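You operate a simulated robot arm through the tools that you are given. There is no shell and no other tool.

Carry out the task below with a simulated two-armed robot. There is one attempt and no reset: what you move stays moved.

JOB
Finish the four-dot head: clamp the keeper over the black bearing and the horn bracket at two dots.
Fine: both knobs, blue and grey, are slack; turn each one tight once its part is in place.

It is judged by the outcome, as a careful person would: the job done as asked, and still so three seconds after it is handed in. It fails if anything else is knocked over, pushed out of place, dropped, spilled or broken.

ROBOT AND FRAMES
Two 7-joint arms with two-finger parallel grippers on one trunk that stands fixed in place. Base frame: the origin is at the foot of the trunk, x ahead of it, y to its left, z up. Units: m, rad, N and s.
The left shoulder is at [0.11, 0.169, 1.486], the right one opposite. With the tool pointing down near the work surface each hand reaches from about 0.28 to 0.68 m from the base axis, measured 20 degrees to its own side. Payload 1.57 kg a hand.
The TCP of each hand is the grasp point between the finger pads, 0.03 m short of the fingertips. In the tool frame z runs along the fingers and y along their closing line. The gripper opens to 0.08 m. The fingers are 0.017 m wide and 0.012 m thick; the gripper's body (0.04 by 0.082 m) begins 0.08 m behind the TCP.
Orientation is told as [roll, pitch, yaw] about the base's x, y, z axes, in that order, counted from this pose: with the fingers straight down and closing along the base's y, the tool's x points along the base's -x, its y along +y and its z along -z.

CONTROLS
- The arms move only by the tool arm_command. It takes "left_moves", "right_moves" or both (then of equal length, played together; a hand with none holds still); each is one flat list of numbers, 6 for each row, row after row: the shift along the tool's x, y, z in mm, then the turn, a rotation vector about the tool's x, y, z in rad. In form: [x, y, z, ax, ay, az, x, y, z, ax, ay, az, ...]. A call has 1 to 20 rows; each row shifts and turns the commanded pose from where the row before left it, along the tool's axes as they then stand. "left_claw" and "right_claw" are, for a hand that has rows, the finger opening in mm, from 0 to 80, set as the call begins (left out, the last holds). A row lasts 0.2 s, in which the tool goes at most 0.05 m and 0.15 rad; a call with a longer step from one row to the next is refused whole, and so is a gripper value outside its range. A pose out of reach is approached as far as the arm can. The call stops where the force on the tool passes 50 N (or 10 N more than at its start, if that is more) or the arm is blocked; 0.2 s more then pass. The fingers move at their own pace (about 0.072 m/s each) and stop on an object; they squeeze with about 40 N. The grip force told is the motor's: it shows also when the fingers shut on nothing. Time passes only in rows, and 0.2 s behind the last, so rows that do not move let the fingers close. The reply holds the time, the measured pose of the TCP, the force on the tool along the base axes, the opening and the grip force, in the units named above and with some noise, with the torque about the TCP (base axes, N m) and any sound that the robot's microphone picked up.
- Cameras (640 x 400 px; columns grow to the right, rows downward): "scene" is now at [0.1632, -0.0085, 1.6792]; the picture's right is [-0.09, -1.00, 0.00], its down [-0.66, 0.06, -0.75] and it looks along [0.74, -0.06, -0.67] (base axes); focal length 335 px, centre (320, 200). "left" rides on the left gripper at [0.072, 0.007, -0.122] in its tool frame; the picture's right is [-0.09, 1.00, 0.00], its down [-0.84, -0.08, -0.54] and it looks along [-0.54, -0.05, 0.84] (tool axes); focal length 238 px, centre (320, 200). "right" rides on the right gripper at [0.072, -0.007, -0.122] in its tool frame; the picture's right is [0.09, 1.00, 0.00], its down [-0.84, 0.08, -0.54] and it looks along [-0.54, 0.05, 0.84] (tool axes); focal length 238 px, centre (320, 200). There is no depth. A picture from a camera that has moved, and an enlarged one, comes with that camera's place and axes in the base frame and with its lens.
- capture(camera): a new picture of that camera. The clock stands still meanwhile.
- slide_trunk(by): slides the trunk up (or, below 0, down) by that many m; the arms and the scene camera ride with it, the base frame stays. It gives what a move gives, with no picture.
- pan_tilt(pan, tilt): turns the head with the scene camera to pan (to the left, within 1.501 rad either way) and tilt (down, from -0.506 to 1.204), counted from straight ahead of the robot. It gives what a move gives.
- enlarge(camera, box): a new picture of the part [left, top, right, bottom] of that camera's present view, enlarged. The clock stands still meanwhile.
- sign_off(): hands the job in; it is judged then, once.

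Nothing tells you positions but the pictures and the camera data. Unless the task says otherwise, let go and move clear before handing in.

The tools are called after "Emit:" as name(argument=value, ...) on one line, values as JSON. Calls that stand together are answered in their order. arm_command: Moves the arms, as the interface text tells. Its arguments: {"type":"object","properties":{"left_moves":{"type":"array","items":{"type":"number"}},"left_claw":{"type":"number"},"right_moves":{"type":"array","items":{"type":"number"}},"right_claw":{"type":"number"}},"required":[]} The other tools are called the same way: slide_trunk (by) slides the trunk up or down; pan_tilt (pan, tilt) turns the head that bears the scene camera; capture (camera) takes a picture; enlarge (camera, box) takes an enlarged picture of a part of a camera's view; sign_off () hands the job in.

At the start:

```text
clock: 0.0
left_eef_pos: [0.6893, 0.1998, 1.2293]
left_tcp_rot: [-0.001, 0.0, 0.001]
left_wrist_force: [0.3, -0.6, -0.4]
left_ft_torque: [-0.02, -0.01, -0.06]
left_grip_width: 0.0801
left_grasp_force: 0.1
right_eef_pos: [0.6235, -0.3436, 1.2233]
right_tcp_rot: [0.0, 0.0, -0.001]
right_wrist_force: [-0.3, 0.3, -0.8]
right_ft_torque: [-0.01, -0.01, -0.02]
right_grip_width: 0.0801
right_grasp_force: 0.0
trunk travel left (down, up): [-0.8, 0.09]
head pan, tilt: [-0.087, 0.728]
```

scene: 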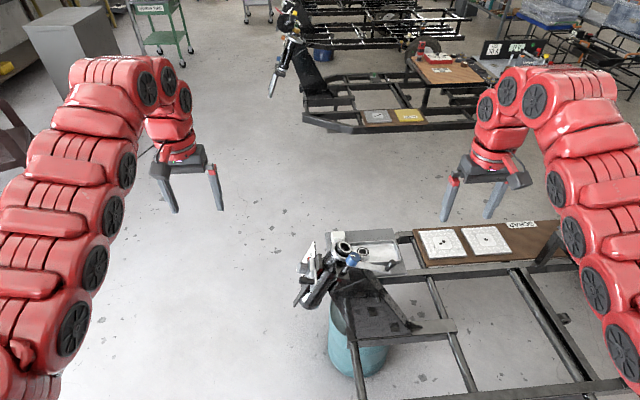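
right: 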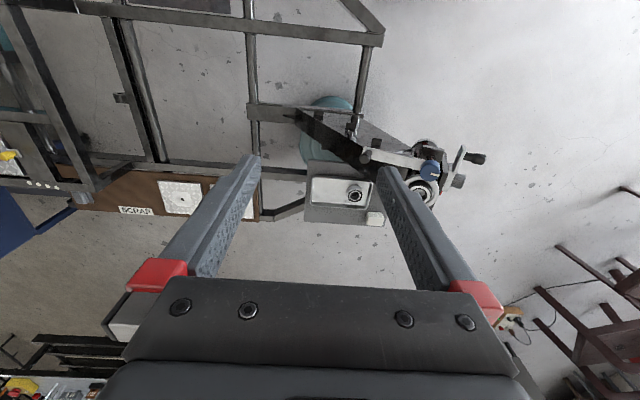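
left: 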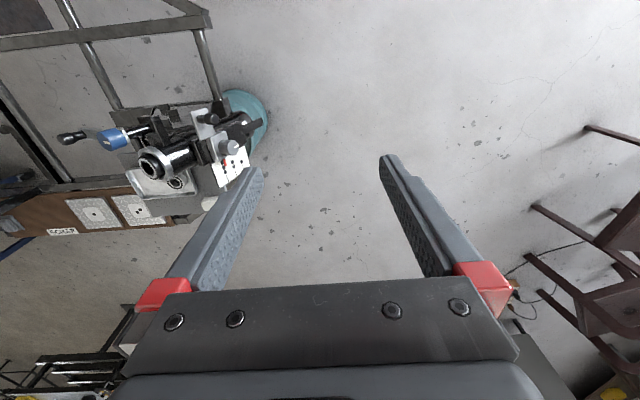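

I see a frame cart with a head assembly (a blue knob, a grey knob, a bearing) near x≈0.7, and a tray and boards to its right. I'll look closer before moving anything.

Emit:
enlarge(camera="scene", box=[280, 220, 440, 320])

Emit:
enlarge(camera="right", box=[280, 100, 520, 250])

Emit:
enlarge(camera="left", box=[40, 80, 280, 230])

Emit:
enlarge(camera="scene", box=[380, 200, 580, 325])

Emit:
enlarge(camera="scene", box=[250, 0, 570, 200])

```text
4.00 times, centred on (360, 270) of scene
camera zoom: at [0.1632, -0.0085, 1.6792], right [-0.09, -1.0, 0.0], down [-0.66, 0.06, -0.75], along [0.74, -0.06, -0.67], focal length 1339 px, centre (160, -80)
```

zoom: 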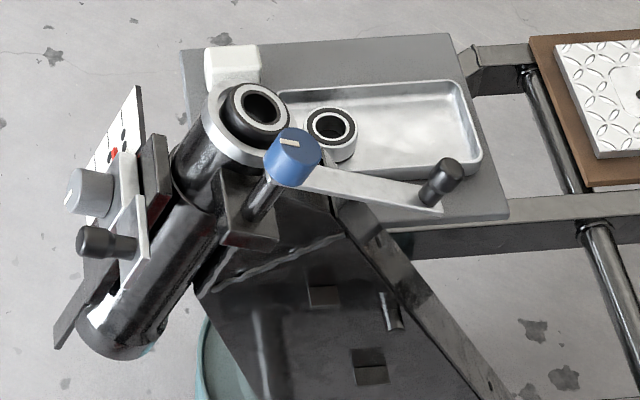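

```text
2.67 times, centred on (400, 175) of right
camera zoom: at [0.5516, -0.3515, 1.3448], right [-0.09, 1.0, 0.0], down [0.84, 0.08, 0.54], along [0.54, 0.05, -0.84], focal length 636 px, centre (107, 267)
```

zoom: 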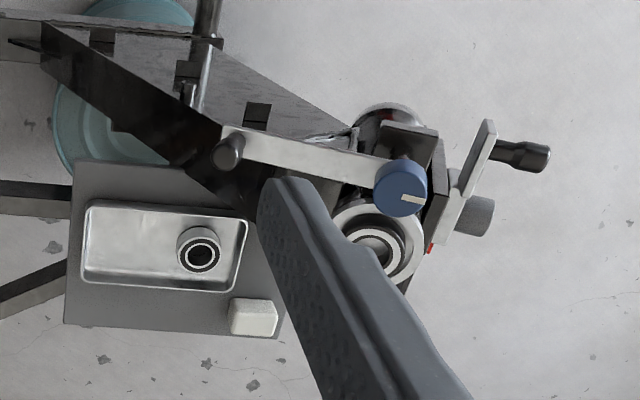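

```text
2.67 times, centred on (160, 155) of left
camera zoom: at [0.6168, 0.2071, 1.3487], right [0.09, 1.0, 0.0], down [0.84, -0.08, 0.54], along [0.54, -0.05, -0.84], focal length 636 px, centre (747, 320)
```

zoom: 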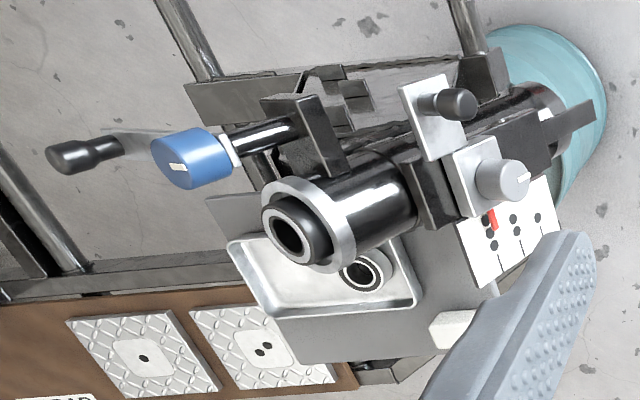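

```text
3.20 times, centred on (480, 262) of scene
camera zoom: at [0.1632, -0.0085, 1.6792], right [-0.09, -1.0, 0.0], down [-0.66, 0.06, -0.75], along [0.74, -0.06, -0.67], focal length 1072 px, centre (-192, 0)
```

zoom: 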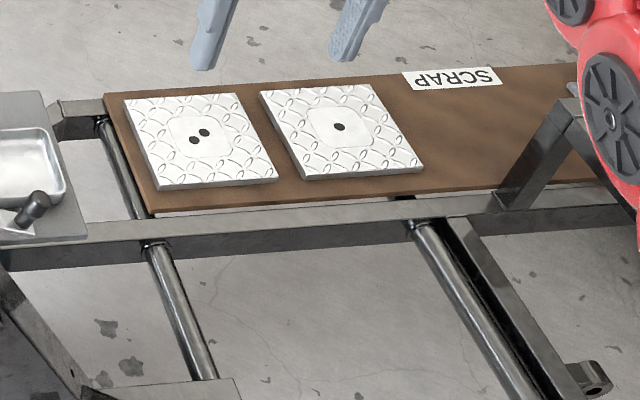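

```text
2.00 times, centred on (410, 100) of scene
camera zoom: at [0.1632, -0.0085, 1.6792], right [-0.09, -1.0, 0.0], down [-0.66, 0.06, -0.75], along [0.74, -0.06, -0.67], focal length 670 px, centre (140, 400)
```

zoom: 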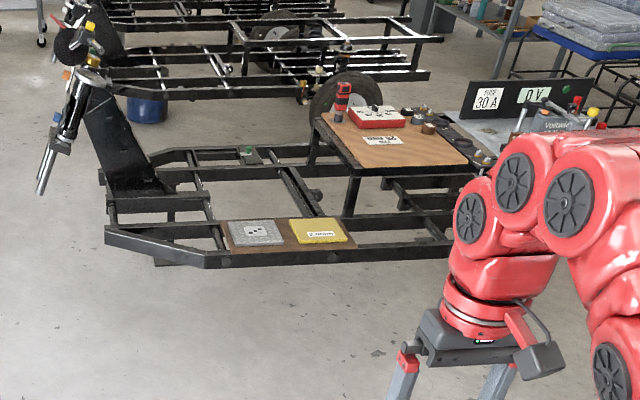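

The head carries a blue-knobbed crank (the keeper) and a grey-knobbed bracket by a dotted scale card, with another ring lying in the tray. I'll zoom in more on each of these before deciding.

Emit:
enlarge(camera="scene", box=[290, 235, 354, 275])

Emit:
enlarge(camera="scene", box=[290, 265, 354, 315])

Emit:
enlarge(camera="left", box=[180, 100, 276, 190])

Emit:
enlarge(camera="left", box=[50, 90, 210, 200])

Emit:
enlarge(camera="scene", box=[340, 90, 440, 152])

Emit:
enlarge(camera="scene", box=[260, 20, 360, 82])

```text
10.00 times, centred on (322, 255) of scene
camera zoom: at [0.1632, -0.0085, 1.6792], right [-0.09, -1.0, 0.0], down [-0.66, 0.06, -0.75], along [0.74, -0.06, -0.67], focal length 3349 px, centre (300, -350)
```

zoom: 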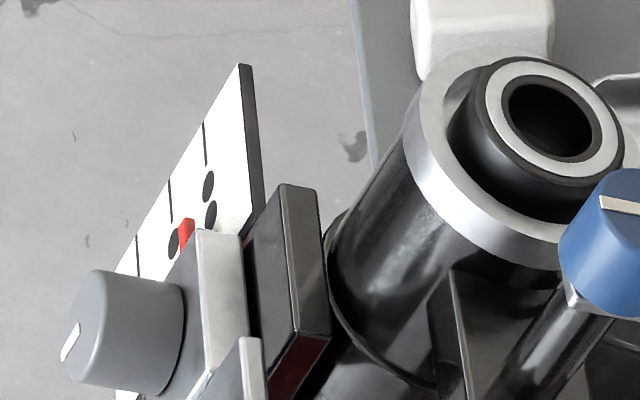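

```text
8.00 times, centred on (322, 290) of scene
camera zoom: at [0.1632, -0.0085, 1.6792], right [-0.09, -1.0, 0.0], down [-0.66, 0.06, -0.75], along [0.74, -0.06, -0.67], focal length 2679 px, centre (304, -520)
```

zoom: 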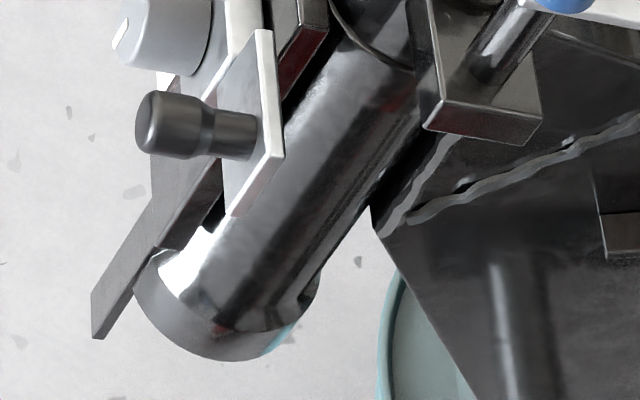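

```text
4.44 times, centred on (228, 145) of left
camera zoom: at [0.6168, 0.2071, 1.3487], right [0.09, 1.0, 0.0], down [0.84, -0.08, 0.54], along [0.54, -0.05, -0.84], focal length 1059 px, centre (729, 444)
```

zoom: 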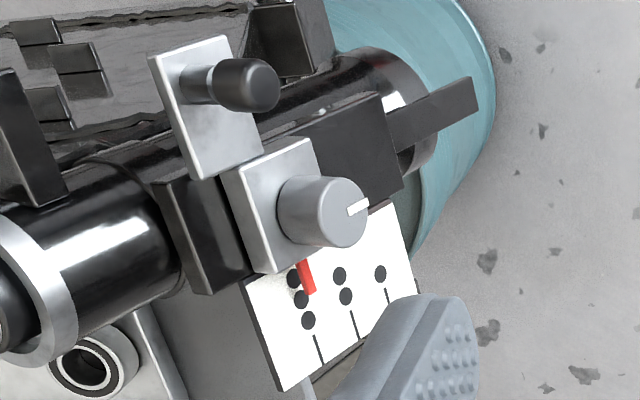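

```text
3.64 times, centred on (130, 145) of left
camera zoom: at [0.6168, 0.2071, 1.3487], right [0.09, 1.0, 0.0], down [0.84, -0.08, 0.54], along [0.54, -0.05, -0.84], focal length 867 px, centre (1011, 400)
```

zoom: 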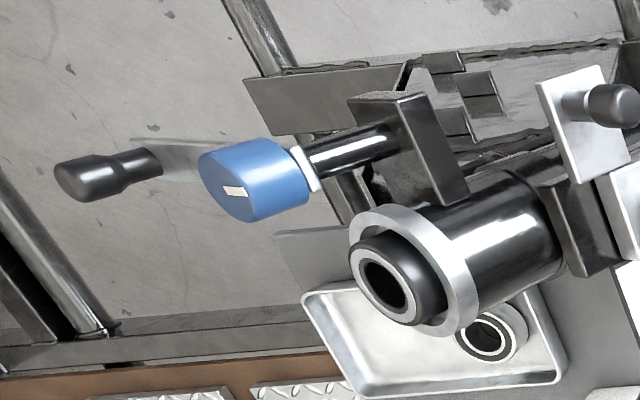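

```text
6.40 times, centred on (390, 121) of scene
camera zoom: at [0.1632, -0.0085, 1.6792], right [-0.09, -1.0, 0.0], down [-0.66, 0.06, -0.75], along [0.74, -0.06, -0.67], focal length 2143 px, centre (-128, 706)
```

zoom: 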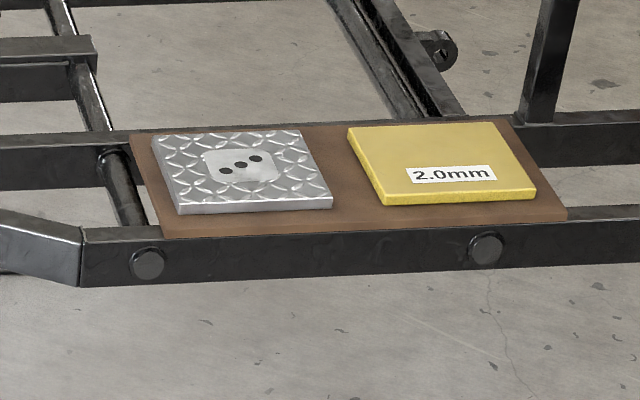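

```text
6.40 times, centred on (310, 51) of scene
camera zoom: at [0.1632, -0.0085, 1.6792], right [-0.09, -1.0, 0.0], down [-0.66, 0.06, -0.75], along [0.74, -0.06, -0.67], focal length 2143 px, centre (384, 1154)
```

zoom: 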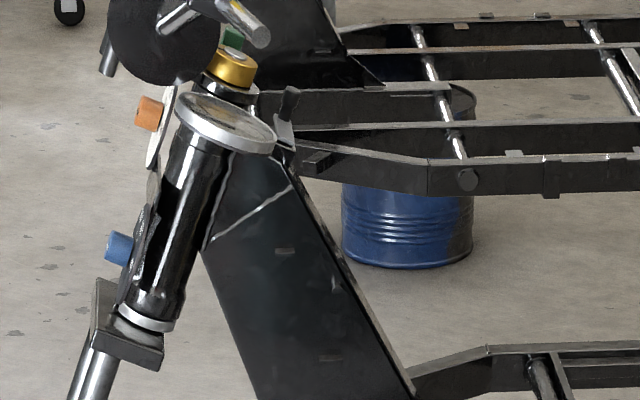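

The blue knob is at about [0.716, -0.14, 0.98], with the keeper arm swung out towards -y. The bearing top is near [0.786, -0.134, 0.936]. The tube leans about 22° towards -y. The grey knob is near [0.79, 0.01, 0.84] and faces +y and up. I'll lower the trunk a little and look again.

Emit:
slide_trunk(by=-0.2)

Emit:
pan_tilt(pan=-0.087, tilt=0.7)

Emit:
capture(camera="scene")

Emit:
capture(camera="left")

Emit:
capture(camera="right")

```text
clock: 2.2
left_eef_pos: [0.6888, 0.2005, 1.0291]
left_tcp_rot: [0.001, 0.001, 0.002]
left_wrist_force: [0.1, -0.6, 0.1]
left_ft_torque: [0.01, 0.0, -0.01]
left_grip_width: 0.0799
left_grasp_force: 0.1
right_eef_pos: [0.6229, -0.3438, 1.0231]
right_tcp_rot: [0.002, 0.0, -0.001]
right_wrist_force: [0.4, 0.1, -0.3]
right_ft_torque: [-0.03, 0.01, 0.01]
right_grip_width: 0.08
right_grasp_force: 0.0
trunk travel left (down, up): [-0.6, 0.29]
head pan, tilt: [-0.087, 0.728]
```

```text
clock: 2.8
left_eef_pos: [0.6902, 0.1994, 1.0296]
left_tcp_rot: [-0.002, -0.001, 0.001]
left_wrist_force: [0.7, -0.8, -0.5]
left_ft_torque: [0.03, -0.02, 0.0]
left_grip_width: 0.0804
left_grasp_force: 0.0
right_eef_pos: [0.6238, -0.3448, 1.0223]
right_tcp_rot: [-0.001, 0.001, -0.001]
right_wrist_force: [-0.4, -0.7, 0.4]
right_ft_torque: [0.02, 0.01, 0.02]
right_grip_width: 0.0798
right_grasp_force: 0.0
trunk travel left (down, up): [-0.6, 0.29]
head pan, tilt: [-0.087, 0.7]
```

```text
taken
camera scene: at [0.1642, -0.0086, 1.4816], right [-0.09, -1.0, 0.0], down [-0.64, 0.06, -0.76], along [0.76, -0.07, -0.64], focal length 335 px, centre (320, 200)
```

scene: 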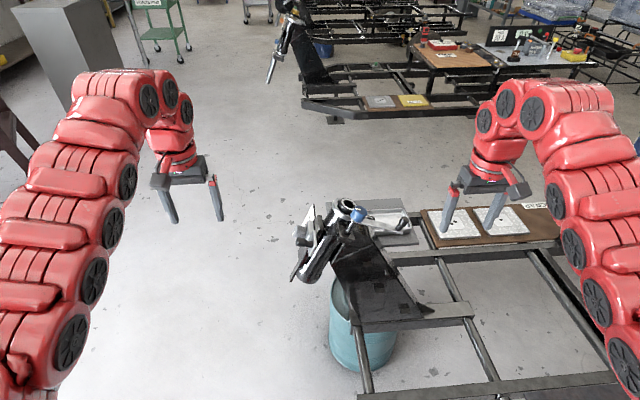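

```text
taken
camera left: at [0.6166, 0.2071, 1.1486], right [0.09, 1.0, 0.0], down [0.84, -0.08, 0.54], along [0.54, -0.05, -0.84], focal length 238 px, centre (320, 200)
```

left: 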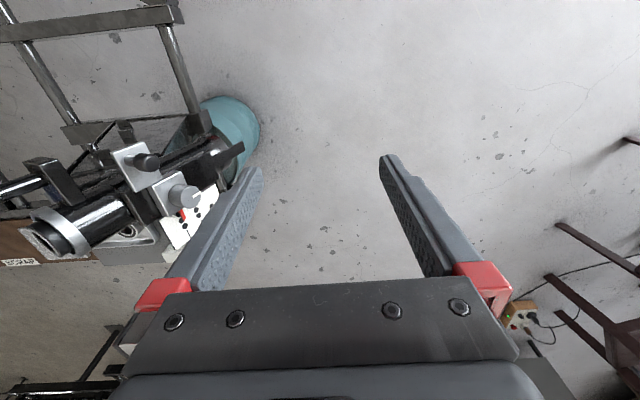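

```text
taken
camera right: at [0.5515, -0.3515, 1.1448], right [-0.09, 1.0, 0.0], down [0.84, 0.08, 0.54], along [0.54, 0.05, -0.84], focal length 238 px, centre (320, 200)
```

right: 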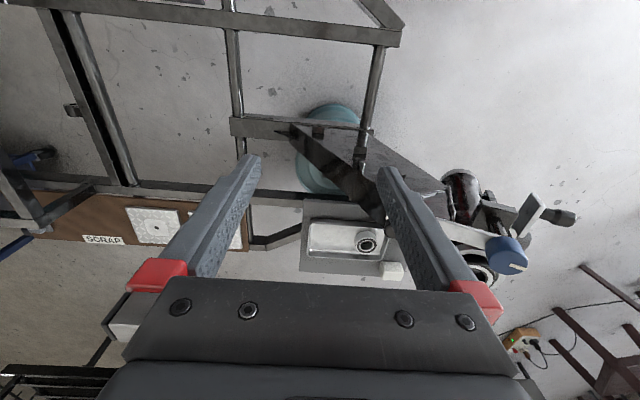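

I'm zooming in from the lowered viewpoint to measure the keeper, bearing, scale card and pointer.

Emit:
enlarge(camera="scene", box=[280, 190, 424, 280])

Emit:
enlarge(camera="scene", box=[325, 190, 405, 240])

Emit:
enlarge(camera="left", box=[0, 120, 240, 270])

Emit:
enlarge(camera="left", box=[100, 130, 228, 250])

Emit:
enlarge(camera="right", box=[400, 160, 600, 300])

```text
4.44 times, centred on (352, 235) of scene
camera zoom: at [0.1642, -0.0086, 1.4816], right [-0.09, -1.0, 0.0], down [-0.64, 0.06, -0.76], along [0.76, -0.07, -0.64], focal length 1488 px, centre (178, 44)
```

zoom: 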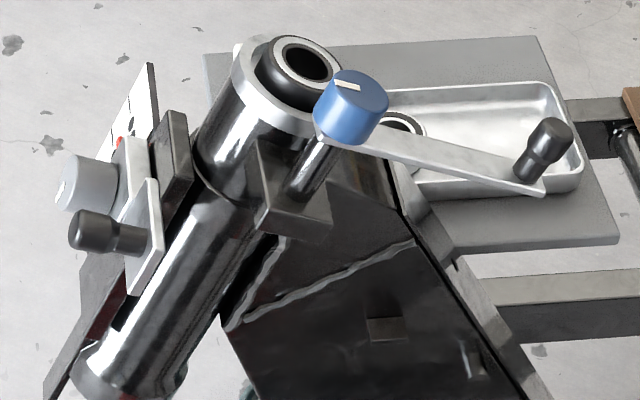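

```text
8.00 times, centred on (365, 215) of scene
camera zoom: at [0.1642, -0.0086, 1.4816], right [-0.09, -1.0, 0.0], down [-0.64, 0.06, -0.76], along [0.76, -0.07, -0.64], focal length 2679 px, centre (-40, 80)
```

zoom: 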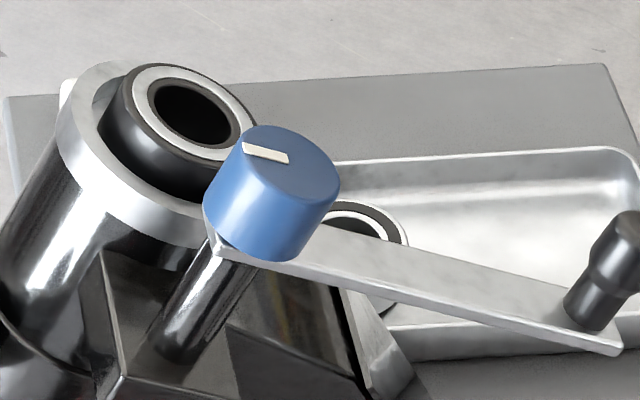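

```text
2.67 times, centred on (120, 195) of left
camera zoom: at [0.6166, 0.2071, 1.1486], right [0.09, 1.0, 0.0], down [0.84, -0.08, 0.54], along [0.54, -0.05, -0.84], focal length 636 px, centre (853, 213)
```

zoom: 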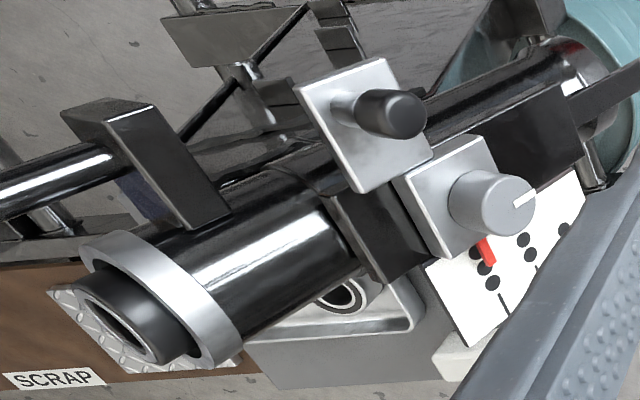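

```text
3.33 times, centred on (164, 190) of left
camera zoom: at [0.6166, 0.2071, 1.1486], right [0.09, 1.0, 0.0], down [0.84, -0.08, 0.54], along [0.54, -0.05, -0.84], focal length 794 px, centre (840, 233)
```

zoom: 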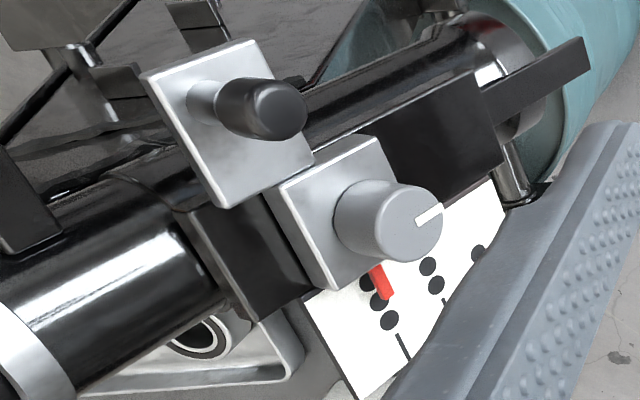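

```text
2.86 times, centred on (500, 230) of right
camera zoom: at [0.5515, -0.3515, 1.1448], right [-0.09, 1.0, 0.0], down [0.84, 0.08, 0.54], along [0.54, 0.05, -0.84], focal length 681 px, centre (-194, 114)
```

zoom: 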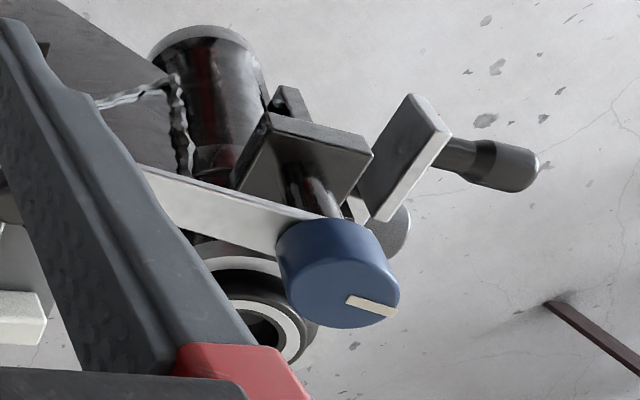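

The keeper bar leans with the tube at about 21.5°. The bracket handle and grey knob both point along n≈[0, 0.93, 0.37]. I'll roll the left hand so it faces the bracket from the +y side and raise the right hand clear. After that I'll lower the trunk.

Emit:
arm_command(left_moves=[0, 0, 0, 0.132, 0, 0, 0, 0, 0, 0.132, 0, 0, 0, 0, 0, 0.132, 0, 0, 0, 0, 0, 0.132, 0, 0, 0, 0, 0, 0.132, 0, 0, 0, 0, 0, 0.132, 0, 0, 0, 0, 0, 0.132, 0, 0, 0, 0, 0, 0.132, 0, 0, 0, 0, 0, 0.132, 0, 0], right_moves=[0, 0, -17, 0, 0, 0, 0, 0, -17, 0, 0, 0, 0, 0, -17, 0, 0, 0, 0, 0, -17, 0, 0, 0, 0, 0, -17, 0, 0, 0, 0, 0, -17, 0, 0, 0, 0, 0, -17, 0, 0, 0, 0, 0, -17, 0, 0, 0, 0, 0, -17, 0, 0, 0])

Emit:
slide_trunk(by=-0.15)

Emit:
capture(camera="left")

Emit:
capture(camera="scene")

```text
clock: 4.8
left_eef_pos: [0.6714, 0.1835, 1.0387]
left_tcp_rot: [-1.189, -0.003, 0.003]
left_wrist_force: [0.1, 0.0, -0.5]
left_ft_torque: [-0.02, 0.0, 0.02]
left_grip_width: 0.08
left_grasp_force: 0.0
left hand out of reach, approached as far as the arm can: row 7, 9
right_eef_pos: [0.6559, -0.3546, 1.0502]
right_tcp_rot: [-0.002, 0.0, 0.0]
right_wrist_force: [0.1, 0.0, -0.3]
right_ft_torque: [-0.02, 0.03, 0.03]
right_grip_width: 0.08
right_grasp_force: 0.1
right hand out of reach, approached as far as the arm can: row 1, 2, 3, 4, 5, 6, 7, 8, 9
trunk travel left (down, up): [-0.6, 0.29]
head pan, tilt: [-0.087, 0.7]
```

```text
clock: 6.5
left_eef_pos: [0.6716, 0.182, 0.8885]
left_tcp_rot: [-1.188, 0.001, 0.002]
left_wrist_force: [-0.3, 0.3, -0.5]
left_ft_torque: [0.02, -0.01, -0.01]
left_grip_width: 0.0802
left_grasp_force: 0.1
right_eef_pos: [0.6567, -0.3551, 0.9006]
right_tcp_rot: [0.001, -0.001, 0.0]
right_wrist_force: [-0.5, 0.0, -0.8]
right_ft_torque: [0.0, 0.02, -0.01]
right_grip_width: 0.0799
right_grasp_force: 0.0
trunk travel left (down, up): [-0.45, 0.44]
head pan, tilt: [-0.087, 0.7]
```

```text
taken
camera left: at [0.5986, 0.2978, 0.9257], right [0.09, 0.37, -0.92], down [0.84, 0.47, 0.27], along [0.54, -0.8, -0.27], focal length 238 px, centre (320, 200)
```

left: 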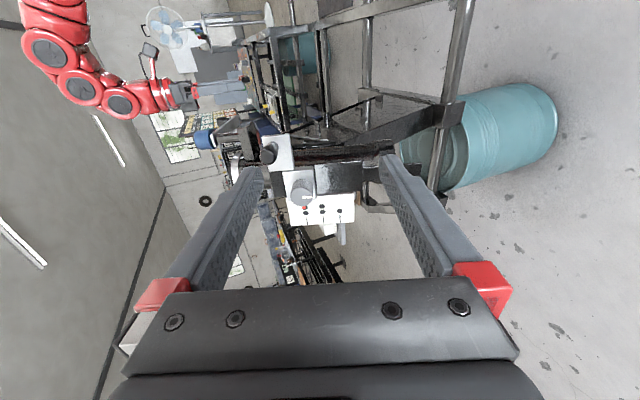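

```text
taken
camera scene: at [0.164, -0.0085, 1.3317], right [-0.09, -1.0, 0.0], down [-0.64, 0.06, -0.76], along [0.76, -0.07, -0.64], focal length 335 px, centre (320, 200)
```

scene: 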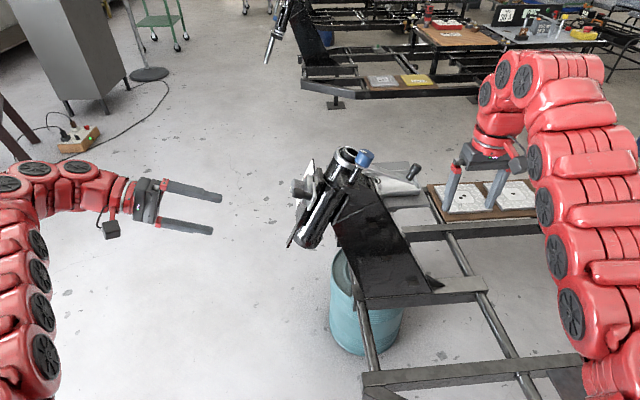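

The left hand now faces the bracket. The right hand's upward move was out of reach, so it sits near [0.656, -0.355, 0.90], still clear of everything. I'll zoom in on the card and pointer.

Emit:
enlarge(camera="left", box=[250, 140, 394, 250])

Emit:
enlarge(camera="left", box=[280, 165, 360, 230])

Emit:
enlarge(camera="left", box=[180, 90, 400, 230])

Emit:
enlarge(camera="scene", box=[280, 130, 440, 240])

Emit:
capture(camera="right")

```text
3.64 times, centred on (322, 195) of left
camera zoom: at [0.5986, 0.2978, 0.9257], right [0.09, 0.37, -0.92], down [0.84, 0.47, 0.27], along [0.54, -0.8, -0.27], focal length 867 px, centre (313, 218)
```

zoom: 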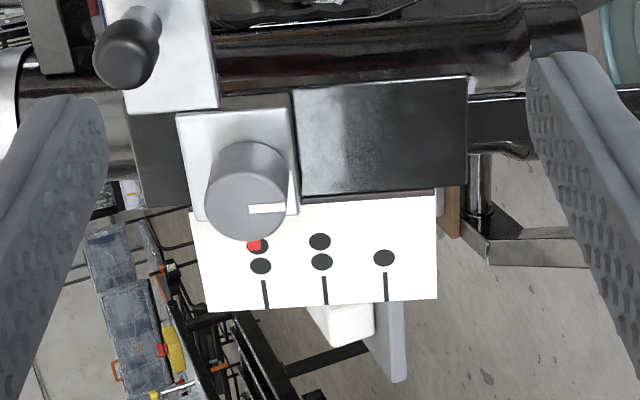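

```text
6.15 times, centred on (320, 198) of left
camera zoom: at [0.5986, 0.2978, 0.9257], right [0.09, 0.37, -0.92], down [0.84, 0.47, 0.27], along [0.54, -0.8, -0.27], focal length 1467 px, centre (320, 215)
```

zoom: 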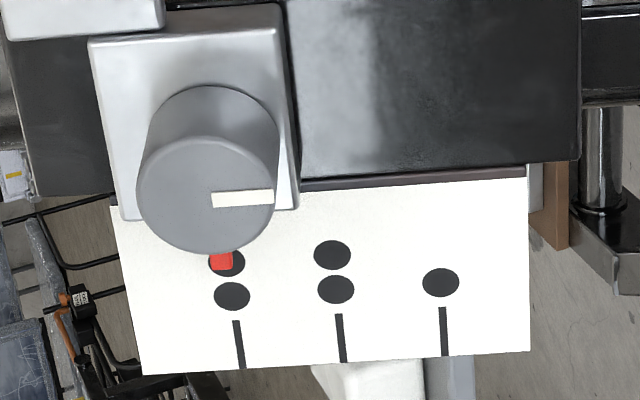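

```text
2.86 times, centred on (290, 160) of left
camera zoom: at [0.5986, 0.2978, 0.9257], right [0.09, 0.37, -0.92], down [0.84, 0.47, 0.27], along [0.54, -0.8, -0.27], focal length 681 px, centre (406, 314)
```

zoom: 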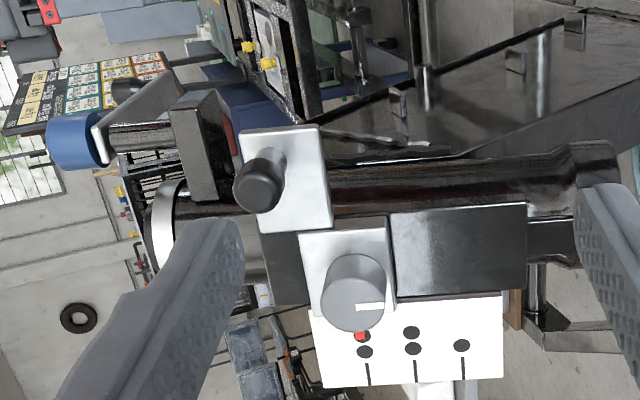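

```text
3.64 times, centred on (360, 185) of scene
camera zoom: at [0.164, -0.0085, 1.3317], right [-0.09, -1.0, 0.0], down [-0.64, 0.06, -0.76], along [0.76, -0.07, -0.64], focal length 1218 px, centre (174, 254)
```

zoom: 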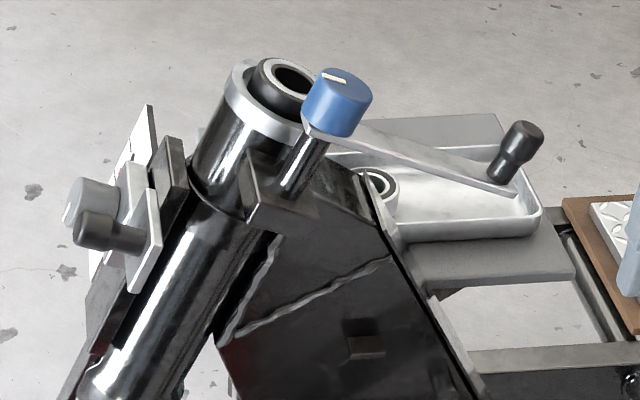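

```text
taken
camera right: at [0.5852, -0.3627, 1.0217], right [-0.09, 1.0, 0.0], down [0.84, 0.08, 0.54], along [0.54, 0.05, -0.84], focal length 238 px, centre (320, 200)
```

right: 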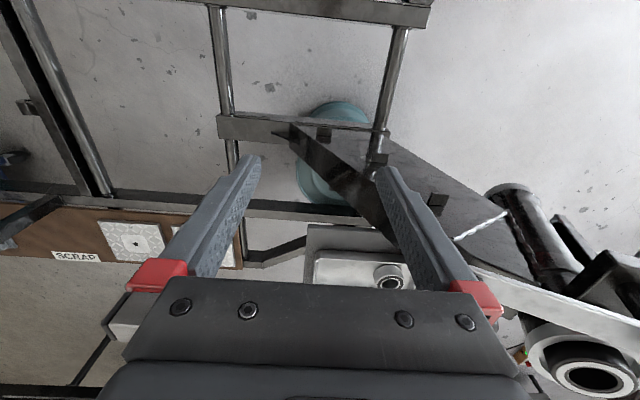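

The pointer is at the three-dot line, and the dot lines are about 30 mm apart along the tube. The bracket handle's end is near [0.714, -0.007, 0.888]. I'll bring the left hand to a pre-grasp in front of it and check reach.

Emit:
arm_command(left_moves=[-10.6, -17.5, 20, 0, 0, 0, -10.6, -17.5, 20, 0, 0, 0, -10.6, -17.5, 25, 0, 0, 0, -10.6, -17.5, 25, 0, 0, 0], left_claw=45)

Emit:
capture(camera="left")

Emit:
enlarge(camera="scene", box=[200, 130, 360, 240])

```text
clock: 7.5
left_eef_pos: [0.7123, 0.0735, 0.9158]
left_tcp_rot: [-1.187, 0.001, 0.002]
left_wrist_force: [-0.4, 0.0, -0.3]
left_ft_torque: [-0.03, -0.04, 0.05]
left_grip_width: 0.0449
left_grasp_force: 0.2
left hand out of reach, approached as far as the arm can: row 4
right_eef_pos: [0.6575, -0.3557, 0.9003]
right_tcp_rot: [-0.002, -0.001, 0.001]
right_wrist_force: [-0.2, -0.2, -1.2]
right_ft_torque: [0.01, -0.01, -0.01]
right_grip_width: 0.08
right_grasp_force: 0.1
trunk travel left (down, up): [-0.45, 0.44]
head pan, tilt: [-0.087, 0.7]
```

```text
taken
camera left: at [0.6397, 0.1898, 0.9529], right [0.09, 0.37, -0.92], down [0.84, 0.47, 0.27], along [0.54, -0.8, -0.27], focal length 238 px, centre (320, 200)
```

left: 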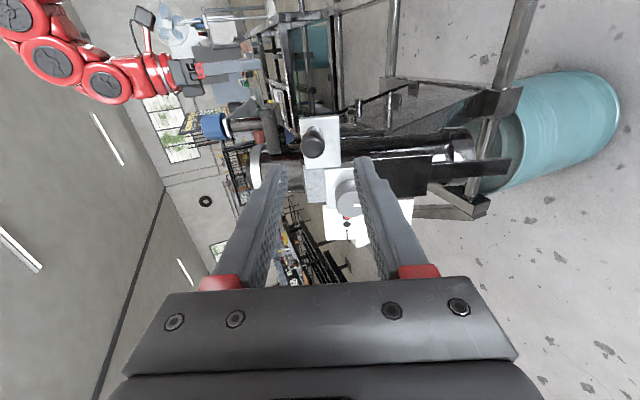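

```text
3.64 times, centred on (280, 185) of scene
camera zoom: at [0.1644, -0.0088, 1.3315], right [-0.09, -1.0, 0.0], down [-0.64, 0.06, -0.76], along [0.76, -0.07, -0.64], focal length 1218 px, centre (466, 254)
```

zoom: 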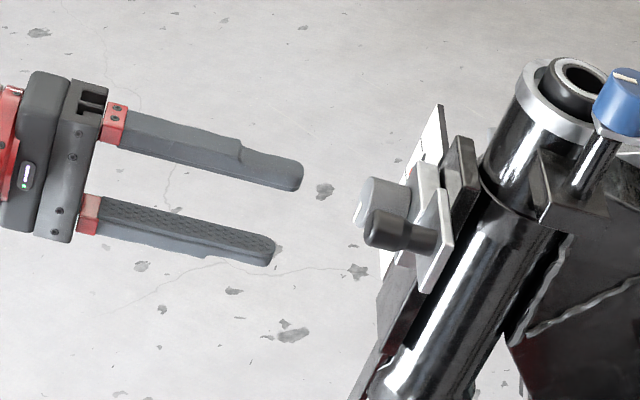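

The grip line is within about 5 mm of the handle. I'll advance partway and check that the arm still tracks.

Emit:
arm_command(left_moves=[0, 0, 20, 0, 0, 0, 0, 0, 20, 0, 0, 0])

Emit:
enlarge(camera="scene", box=[240, 140, 340, 215])

Emit:
enlarge(camera="left", box=[230, 90, 400, 230])

```text
clock: 8.1
left_eef_pos: [0.7125, 0.0358, 0.9014]
left_tcp_rot: [-1.187, -0.001, 0.001]
left_wrist_force: [0.6, -0.2, 0.7]
left_ft_torque: [0.01, -0.02, 0.03]
left_grip_width: 0.0449
left_grasp_force: 0.0
right_eef_pos: [0.6567, -0.3557, 0.9001]
right_tcp_rot: [0.0, 0.001, 0.001]
right_wrist_force: [-0.2, 0.6, -0.7]
right_ft_torque: [0.01, -0.02, 0.0]
right_grip_width: 0.0799
right_grasp_force: 0.0
trunk travel left (down, up): [-0.45, 0.44]
head pan, tilt: [-0.087, 0.7]
```

```text
5.33 times, centred on (290, 178) of scene
camera zoom: at [0.1643, -0.0086, 1.3316], right [-0.09, -1.0, 0.0], down [-0.64, 0.06, -0.76], along [0.76, -0.07, -0.64], focal length 1786 px, centre (480, 320)
```

zoom: 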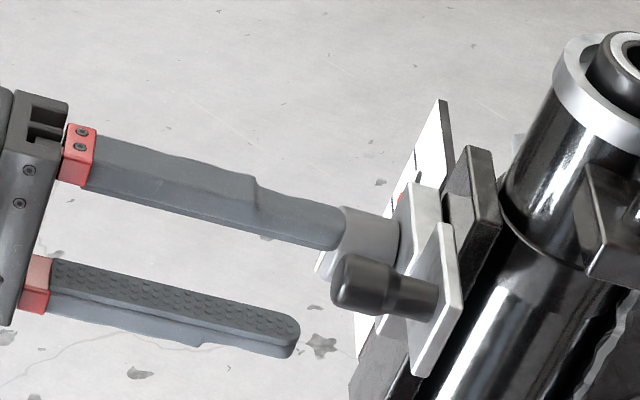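

```text
2.86 times, centred on (315, 160) of left
camera zoom: at [0.6396, 0.1517, 0.9391], right [0.09, 0.37, -0.92], down [0.84, 0.48, 0.27], along [0.54, -0.8, -0.27], focal length 681 px, centre (334, 314)
```

zoom: 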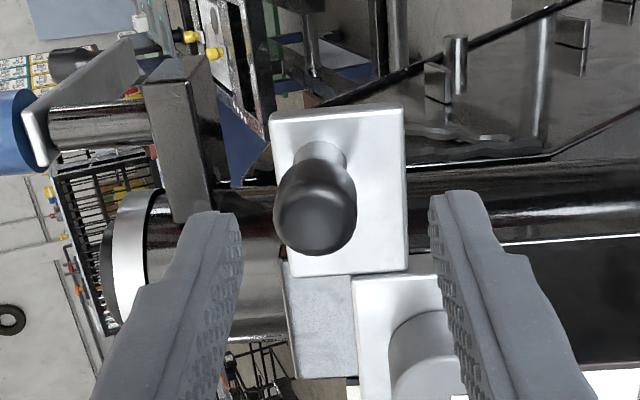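

The handle end is about 41 mm ahead and the handle is roughly 39 mm long. I'll advance 44 mm, which leaves the fingertips short of the plate, and close gently.

Emit:
arm_command(left_moves=[-1.3, -3.3, 14, 0, 0, 0, 0, 0, 15, 0, 0, 0, 0, 0, 15, 0, 0, 0])

Emit:
enlarge(camera="scene", box=[260, 140, 340, 200])

Emit:
enlarge(camera="left", box=[230, 90, 400, 230])

```text
clock: 8.9
left_eef_pos: [0.7148, -0.0061, 0.8888]
left_tcp_rot: [-1.188, 0.001, 0.001]
left_wrist_force: [-0.2, -0.2, 0.9]
left_ft_torque: [-0.03, -0.02, 0.01]
left_grip_width: 0.0448
left_grasp_force: 0.2
right_eef_pos: [0.6564, -0.3562, 0.8997]
right_tcp_rot: [-0.001, -0.001, -0.001]
right_wrist_force: [0.7, -0.1, -0.7]
right_ft_torque: [0.01, 0.04, -0.02]
right_grip_width: 0.08
right_grasp_force: 0.1
trunk travel left (down, up): [-0.45, 0.44]
head pan, tilt: [-0.087, 0.7]
```

```text
6.67 times, centred on (300, 170) of scene
camera zoom: at [0.1644, -0.009, 1.3315], right [-0.09, -1.0, 0.0], down [-0.64, 0.06, -0.76], along [0.76, -0.07, -0.64], focal length 2232 px, centre (453, 400)
```

zoom: 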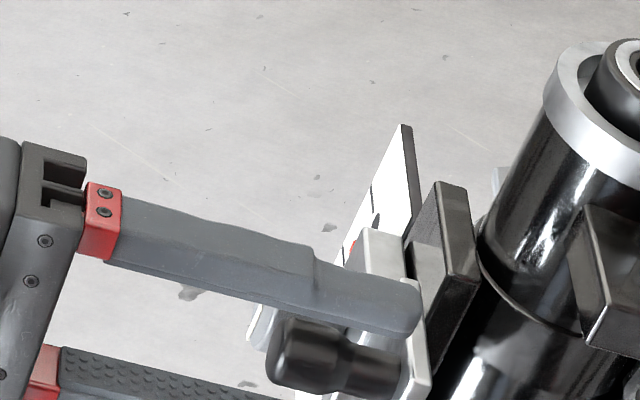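

```text
2.86 times, centred on (315, 160) of left
camera zoom: at [0.6407, 0.1097, 0.9258], right [0.09, 0.37, -0.92], down [0.84, 0.48, 0.27], along [0.54, -0.8, -0.27], focal length 681 px, centre (334, 314)
```

zoom: 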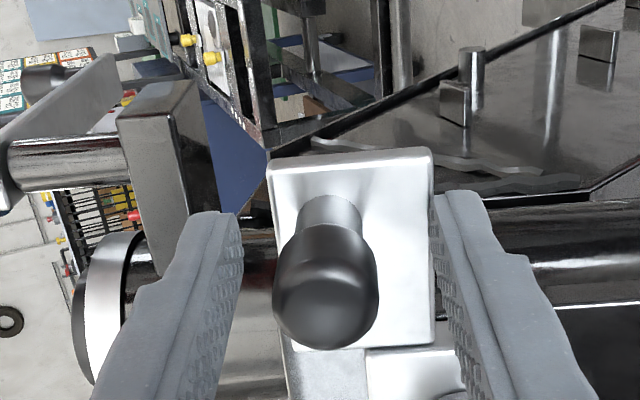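

The handle sits between the fingers with the tips short of the plate. I'll close on it now.

Emit:
arm_command(left_moves=[0, 0, 0, 0, 0, 0, 0, 0, 0, 0, 0, 0, 0, 0, 0, 0, 0, 0], left_claw=5)

Emit:
enlarge(camera="left", box=[230, 90, 400, 230])

Emit:
enlarge(camera="scene", box=[260, 140, 340, 200])

```text
clock: 9.7
left_eef_pos: [0.7135, -0.0059, 0.8886]
left_tcp_rot: [-1.186, 0.001, 0.002]
left_wrist_force: [-0.3, 1.3, 0.7]
left_ft_torque: [1.34, -0.17, 0.29]
left_grip_width: 0.0223
left_grasp_force: 34.8
right_eef_pos: [0.6562, -0.3556, 0.8999]
right_tcp_rot: [-0.002, -0.002, 0.002]
right_wrist_force: [-0.5, 0.1, -1.2]
right_ft_torque: [0.02, -0.01, -0.02]
right_grip_width: 0.0798
right_grasp_force: 0.0
trunk travel left (down, up): [-0.45, 0.44]
head pan, tilt: [-0.087, 0.7]
```

```text
2.86 times, centred on (315, 160) of left
camera zoom: at [0.6405, 0.1101, 0.926], right [0.09, 0.37, -0.92], down [0.84, 0.47, 0.27], along [0.54, -0.8, -0.27], focal length 681 px, centre (334, 314)
```

zoom: 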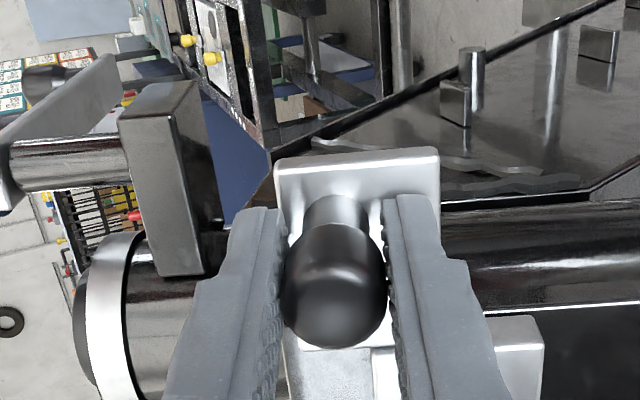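

```text
6.67 times, centred on (300, 170) of scene
camera zoom: at [0.164, -0.0086, 1.3316], right [-0.09, -1.0, 0.0], down [-0.64, 0.06, -0.76], along [0.76, -0.07, -0.64], focal length 2232 px, centre (453, 400)
```

zoom: 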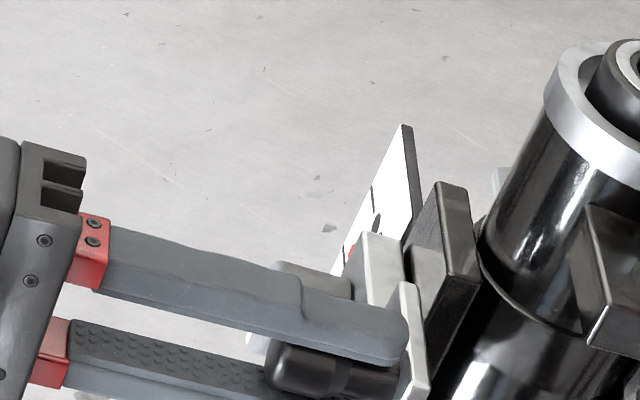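

I have the handle, and the two-dot line is one 30 mm pitch down the tube. Closing moved the bracket about 2 mm, so I'll slide it 27 mm down and then check.

Emit:
arm_command(left_moves=[0, 4.5, 0, 0, 0, 0, 0, 4.5, 0, 0, 0, 0, 0, 4.5, 0, 0, 0, 0, 0, 4.5, 0, 0, 0, 0, 0, 4.5, 0, 0, 0, 0, 0, 4.5, 0, 0, 0, 0])

Emit:
capture(camera="left")

Emit:
enlarge(camera="scene", box=[260, 140, 340, 200])

```text
clock: 11.1
left_eef_pos: [0.7131, 0.0039, 0.8644]
left_tcp_rot: [-1.188, -0.001, 0.002]
left_wrist_force: [1.9, 5.1, 2.3]
left_ft_torque: [1.2, -0.2, 0.45]
left_grip_width: 0.0223
left_grasp_force: 34.9
right_eef_pos: [0.6563, -0.3538, 0.9]
right_tcp_rot: [-0.003, -0.002, 0.0]
right_wrist_force: [-0.1, -0.7, 0.4]
right_ft_torque: [-0.05, 0.02, 0.0]
right_grip_width: 0.08
right_grasp_force: 0.1
trunk travel left (down, up): [-0.45, 0.44]
head pan, tilt: [-0.087, 0.7]
```

```text
taken
camera left: at [0.6405, 0.1207, 0.9009], right [0.09, 0.37, -0.92], down [0.84, 0.48, 0.27], along [0.54, -0.8, -0.27], focal length 238 px, centre (320, 200)
```

left: 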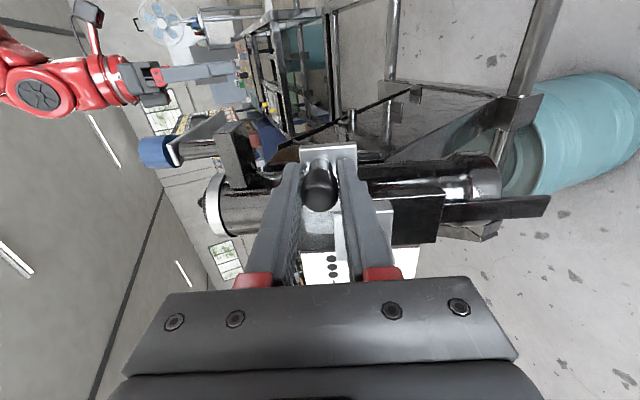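

```text
6.67 times, centred on (300, 170) of scene
camera zoom: at [0.1642, -0.008, 1.3316], right [-0.09, -1.0, 0.0], down [-0.64, 0.06, -0.76], along [0.76, -0.07, -0.64], focal length 2232 px, centre (453, 400)
```

zoom: 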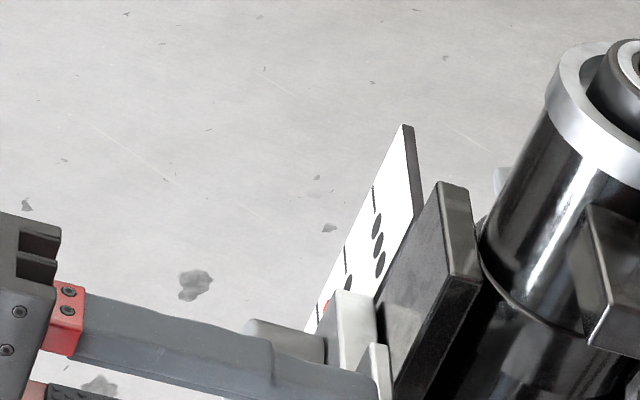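

The bracket has slid down and all three dots of the upper group now show. I'll zoom in on the pointer against the two-dot line.

Emit:
enlarge(camera="scene", box=[292, 152, 324, 192])

Emit:
enlarge(camera="left", box=[290, 190, 430, 290])

```text
10.00 times, centred on (308, 172) of scene
camera zoom: at [0.1642, -0.008, 1.3316], right [-0.09, -1.0, 0.0], down [-0.64, 0.06, -0.76], along [0.76, -0.07, -0.64], focal length 3349 px, centre (440, 480)
```

zoom: 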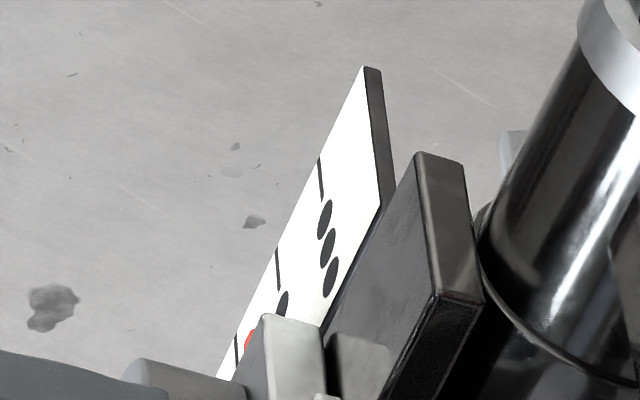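

```text
4.00 times, centred on (360, 240) of left
camera zoom: at [0.6405, 0.1207, 0.9009], right [0.09, 0.37, -0.92], down [0.84, 0.48, 0.27], along [0.54, -0.8, -0.27], focal length 953 px, centre (160, 40)
```

zoom: 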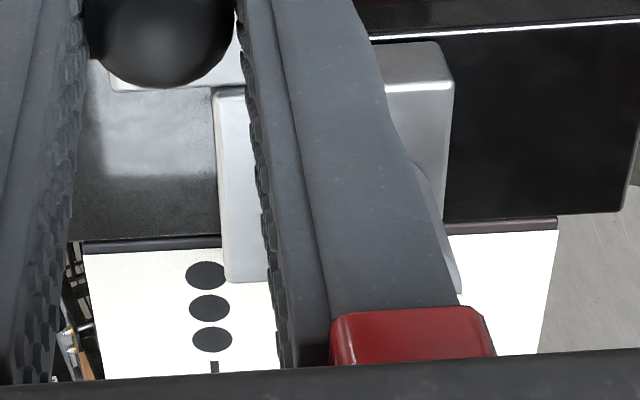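

I can't judge the pointer reliably past the fingers. I'll release, back straight off and look at the card square-on.

Emit:
arm_command(left_moves=[0, 0, 0, 0, 0, 0, 0, 0, 0, 0, 0, 0], left_claw=45)

Emit:
arm_command(left_moves=[0, 0, -20, 0, 0, 0, 0, 0, -30, 0, 0, 0, 0, 0, -40, 0, 0, 0, 0, 0, -40, 0, 0, 0])

Emit:
capture(camera="left")

Emit:
enlarge(camera="left", box=[270, 150, 390, 250])

```text
clock: 11.7
left_eef_pos: [0.7137, 0.0029, 0.8629]
left_tcp_rot: [-1.187, 0.0, 0.002]
left_wrist_force: [0.4, 1.7, 0.0]
left_ft_torque: [0.13, 0.03, 0.01]
left_grip_width: 0.046
left_grasp_force: 0.6
right_eef_pos: [0.6564, -0.3557, 0.8987]
right_tcp_rot: [0.001, -0.002, -0.001]
right_wrist_force: [0.4, 0.0, -0.6]
right_ft_torque: [-0.02, 0.01, 0.03]
right_grip_width: 0.0801
right_grasp_force: 0.1
trunk travel left (down, up): [-0.45, 0.44]
head pan, tilt: [-0.087, 0.7]
```

```text
clock: 12.7
left_eef_pos: [0.7, 0.1151, 0.9042]
left_tcp_rot: [-1.19, 0.001, 0.0]
left_wrist_force: [0.7, 1.7, 0.4]
left_ft_torque: [-0.03, 0.01, 0.0]
left_grip_width: 0.0448
left_grasp_force: 0.0
left hand out of reach, approached as far as the arm can: row 3, 4
right_eef_pos: [0.656, -0.3532, 0.9006]
right_tcp_rot: [-0.003, -0.002, 0.001]
right_wrist_force: [-0.1, 0.1, 0.5]
right_ft_torque: [-0.03, -0.01, -0.02]
right_grip_width: 0.0802
right_grasp_force: 0.0
trunk travel left (down, up): [-0.45, 0.44]
head pan, tilt: [-0.087, 0.7]
```

```text
taken
camera left: at [0.6259, 0.231, 0.9407], right [0.09, 0.37, -0.92], down [0.84, 0.47, 0.27], along [0.54, -0.8, -0.27], focal length 238 px, centre (320, 200)
```

left: 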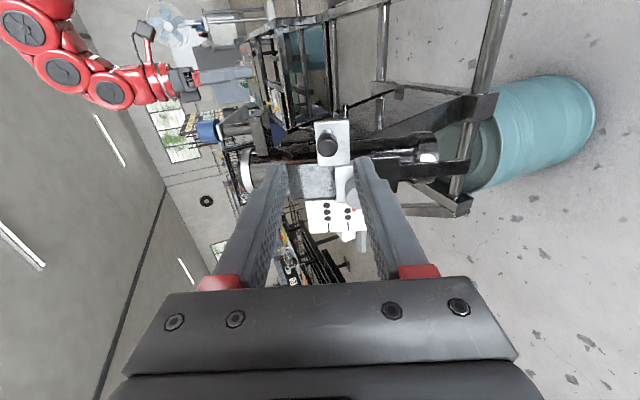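

```text
4.00 times, centred on (330, 200) of left
camera zoom: at [0.6259, 0.231, 0.9407], right [0.09, 0.37, -0.92], down [0.84, 0.47, 0.27], along [0.54, -0.8, -0.27], focal length 953 px, centre (280, 200)
```

zoom: 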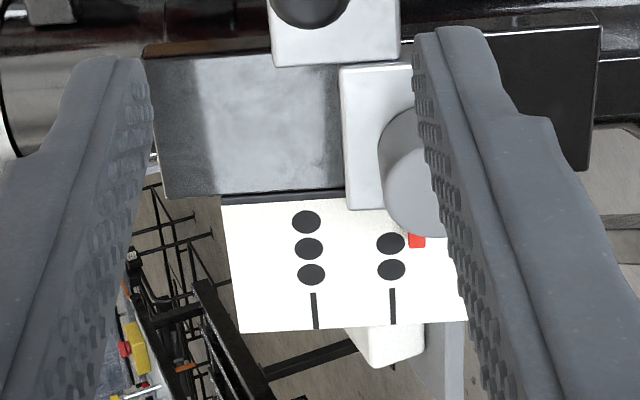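

The pointer now looks about 7 mm below the two-dot line. I need to know whether the bracket crept after release, so I'll compare with the scene view.

Emit:
enlarge(camera="scene", box=[292, 152, 324, 192])

Emit:
arm_command(left_moves=[0, 0, 0, 0, 0, 0, 0, 0, 0, 0, 0, 0, 0, 0, 0, 0, 0, 0, 0, 0, 0, 0, 0, 0, 0, 0, 0, 0, 0, 0])

Emit:
enlarge(camera="left", box=[270, 150, 390, 250])

Emit:
enlarge(camera="scene", box=[292, 152, 324, 192])

```text
10.00 times, centred on (308, 172) of scene
camera zoom: at [0.1637, -0.0061, 1.3317], right [-0.09, -1.0, 0.0], down [-0.64, 0.05, -0.77], along [0.76, -0.07, -0.64], focal length 3349 px, centre (440, 480)
```

zoom: 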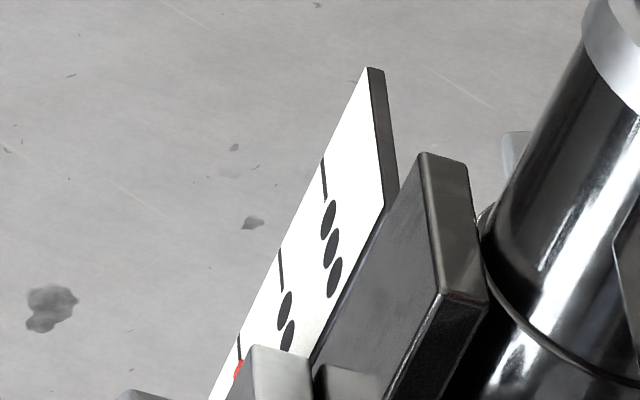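

```text
clock: 13.9
left_eef_pos: [0.699, 0.1132, 0.9026]
left_tcp_rot: [-1.188, 0.001, 0.002]
left_wrist_force: [0.0, 1.4, 0.8]
left_ft_torque: [-0.02, -0.02, -0.01]
left_grip_width: 0.045
left_grasp_force: 0.0
right_eef_pos: [0.6568, -0.3554, 0.8991]
right_tcp_rot: [-0.001, 0.0, -0.001]
right_wrist_force: [0.4, -0.5, -0.6]
right_ft_torque: [-0.01, 0.0, 0.0]
right_grip_width: 0.0802
right_grasp_force: 0.1
trunk travel left (down, up): [-0.45, 0.44]
head pan, tilt: [-0.087, 0.7]
```

```text
4.00 times, centred on (330, 200) of left
camera zoom: at [0.6262, 0.2295, 0.9409], right [0.09, 0.37, -0.92], down [0.84, 0.47, 0.27], along [0.54, -0.8, -0.27], focal length 953 px, centre (280, 200)
```

zoom: 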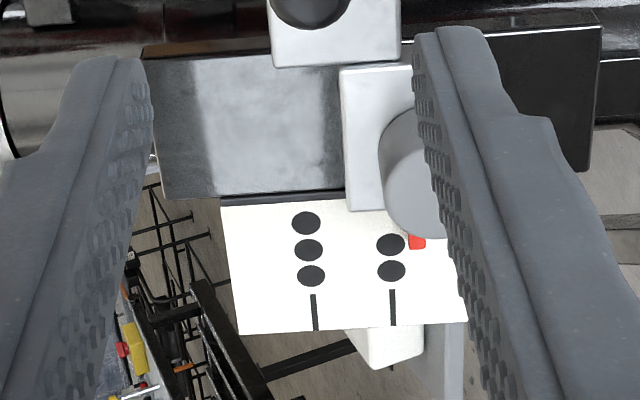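

```text
10.00 times, centred on (308, 172) of scene
camera zoom: at [0.1642, -0.0086, 1.3316], right [-0.09, -1.0, 0.0], down [-0.64, 0.06, -0.76], along [0.76, -0.07, -0.64], focal length 3349 px, centre (440, 480)
```

zoom: 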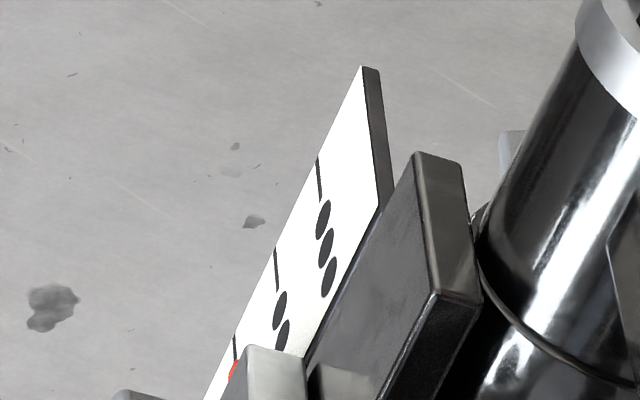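

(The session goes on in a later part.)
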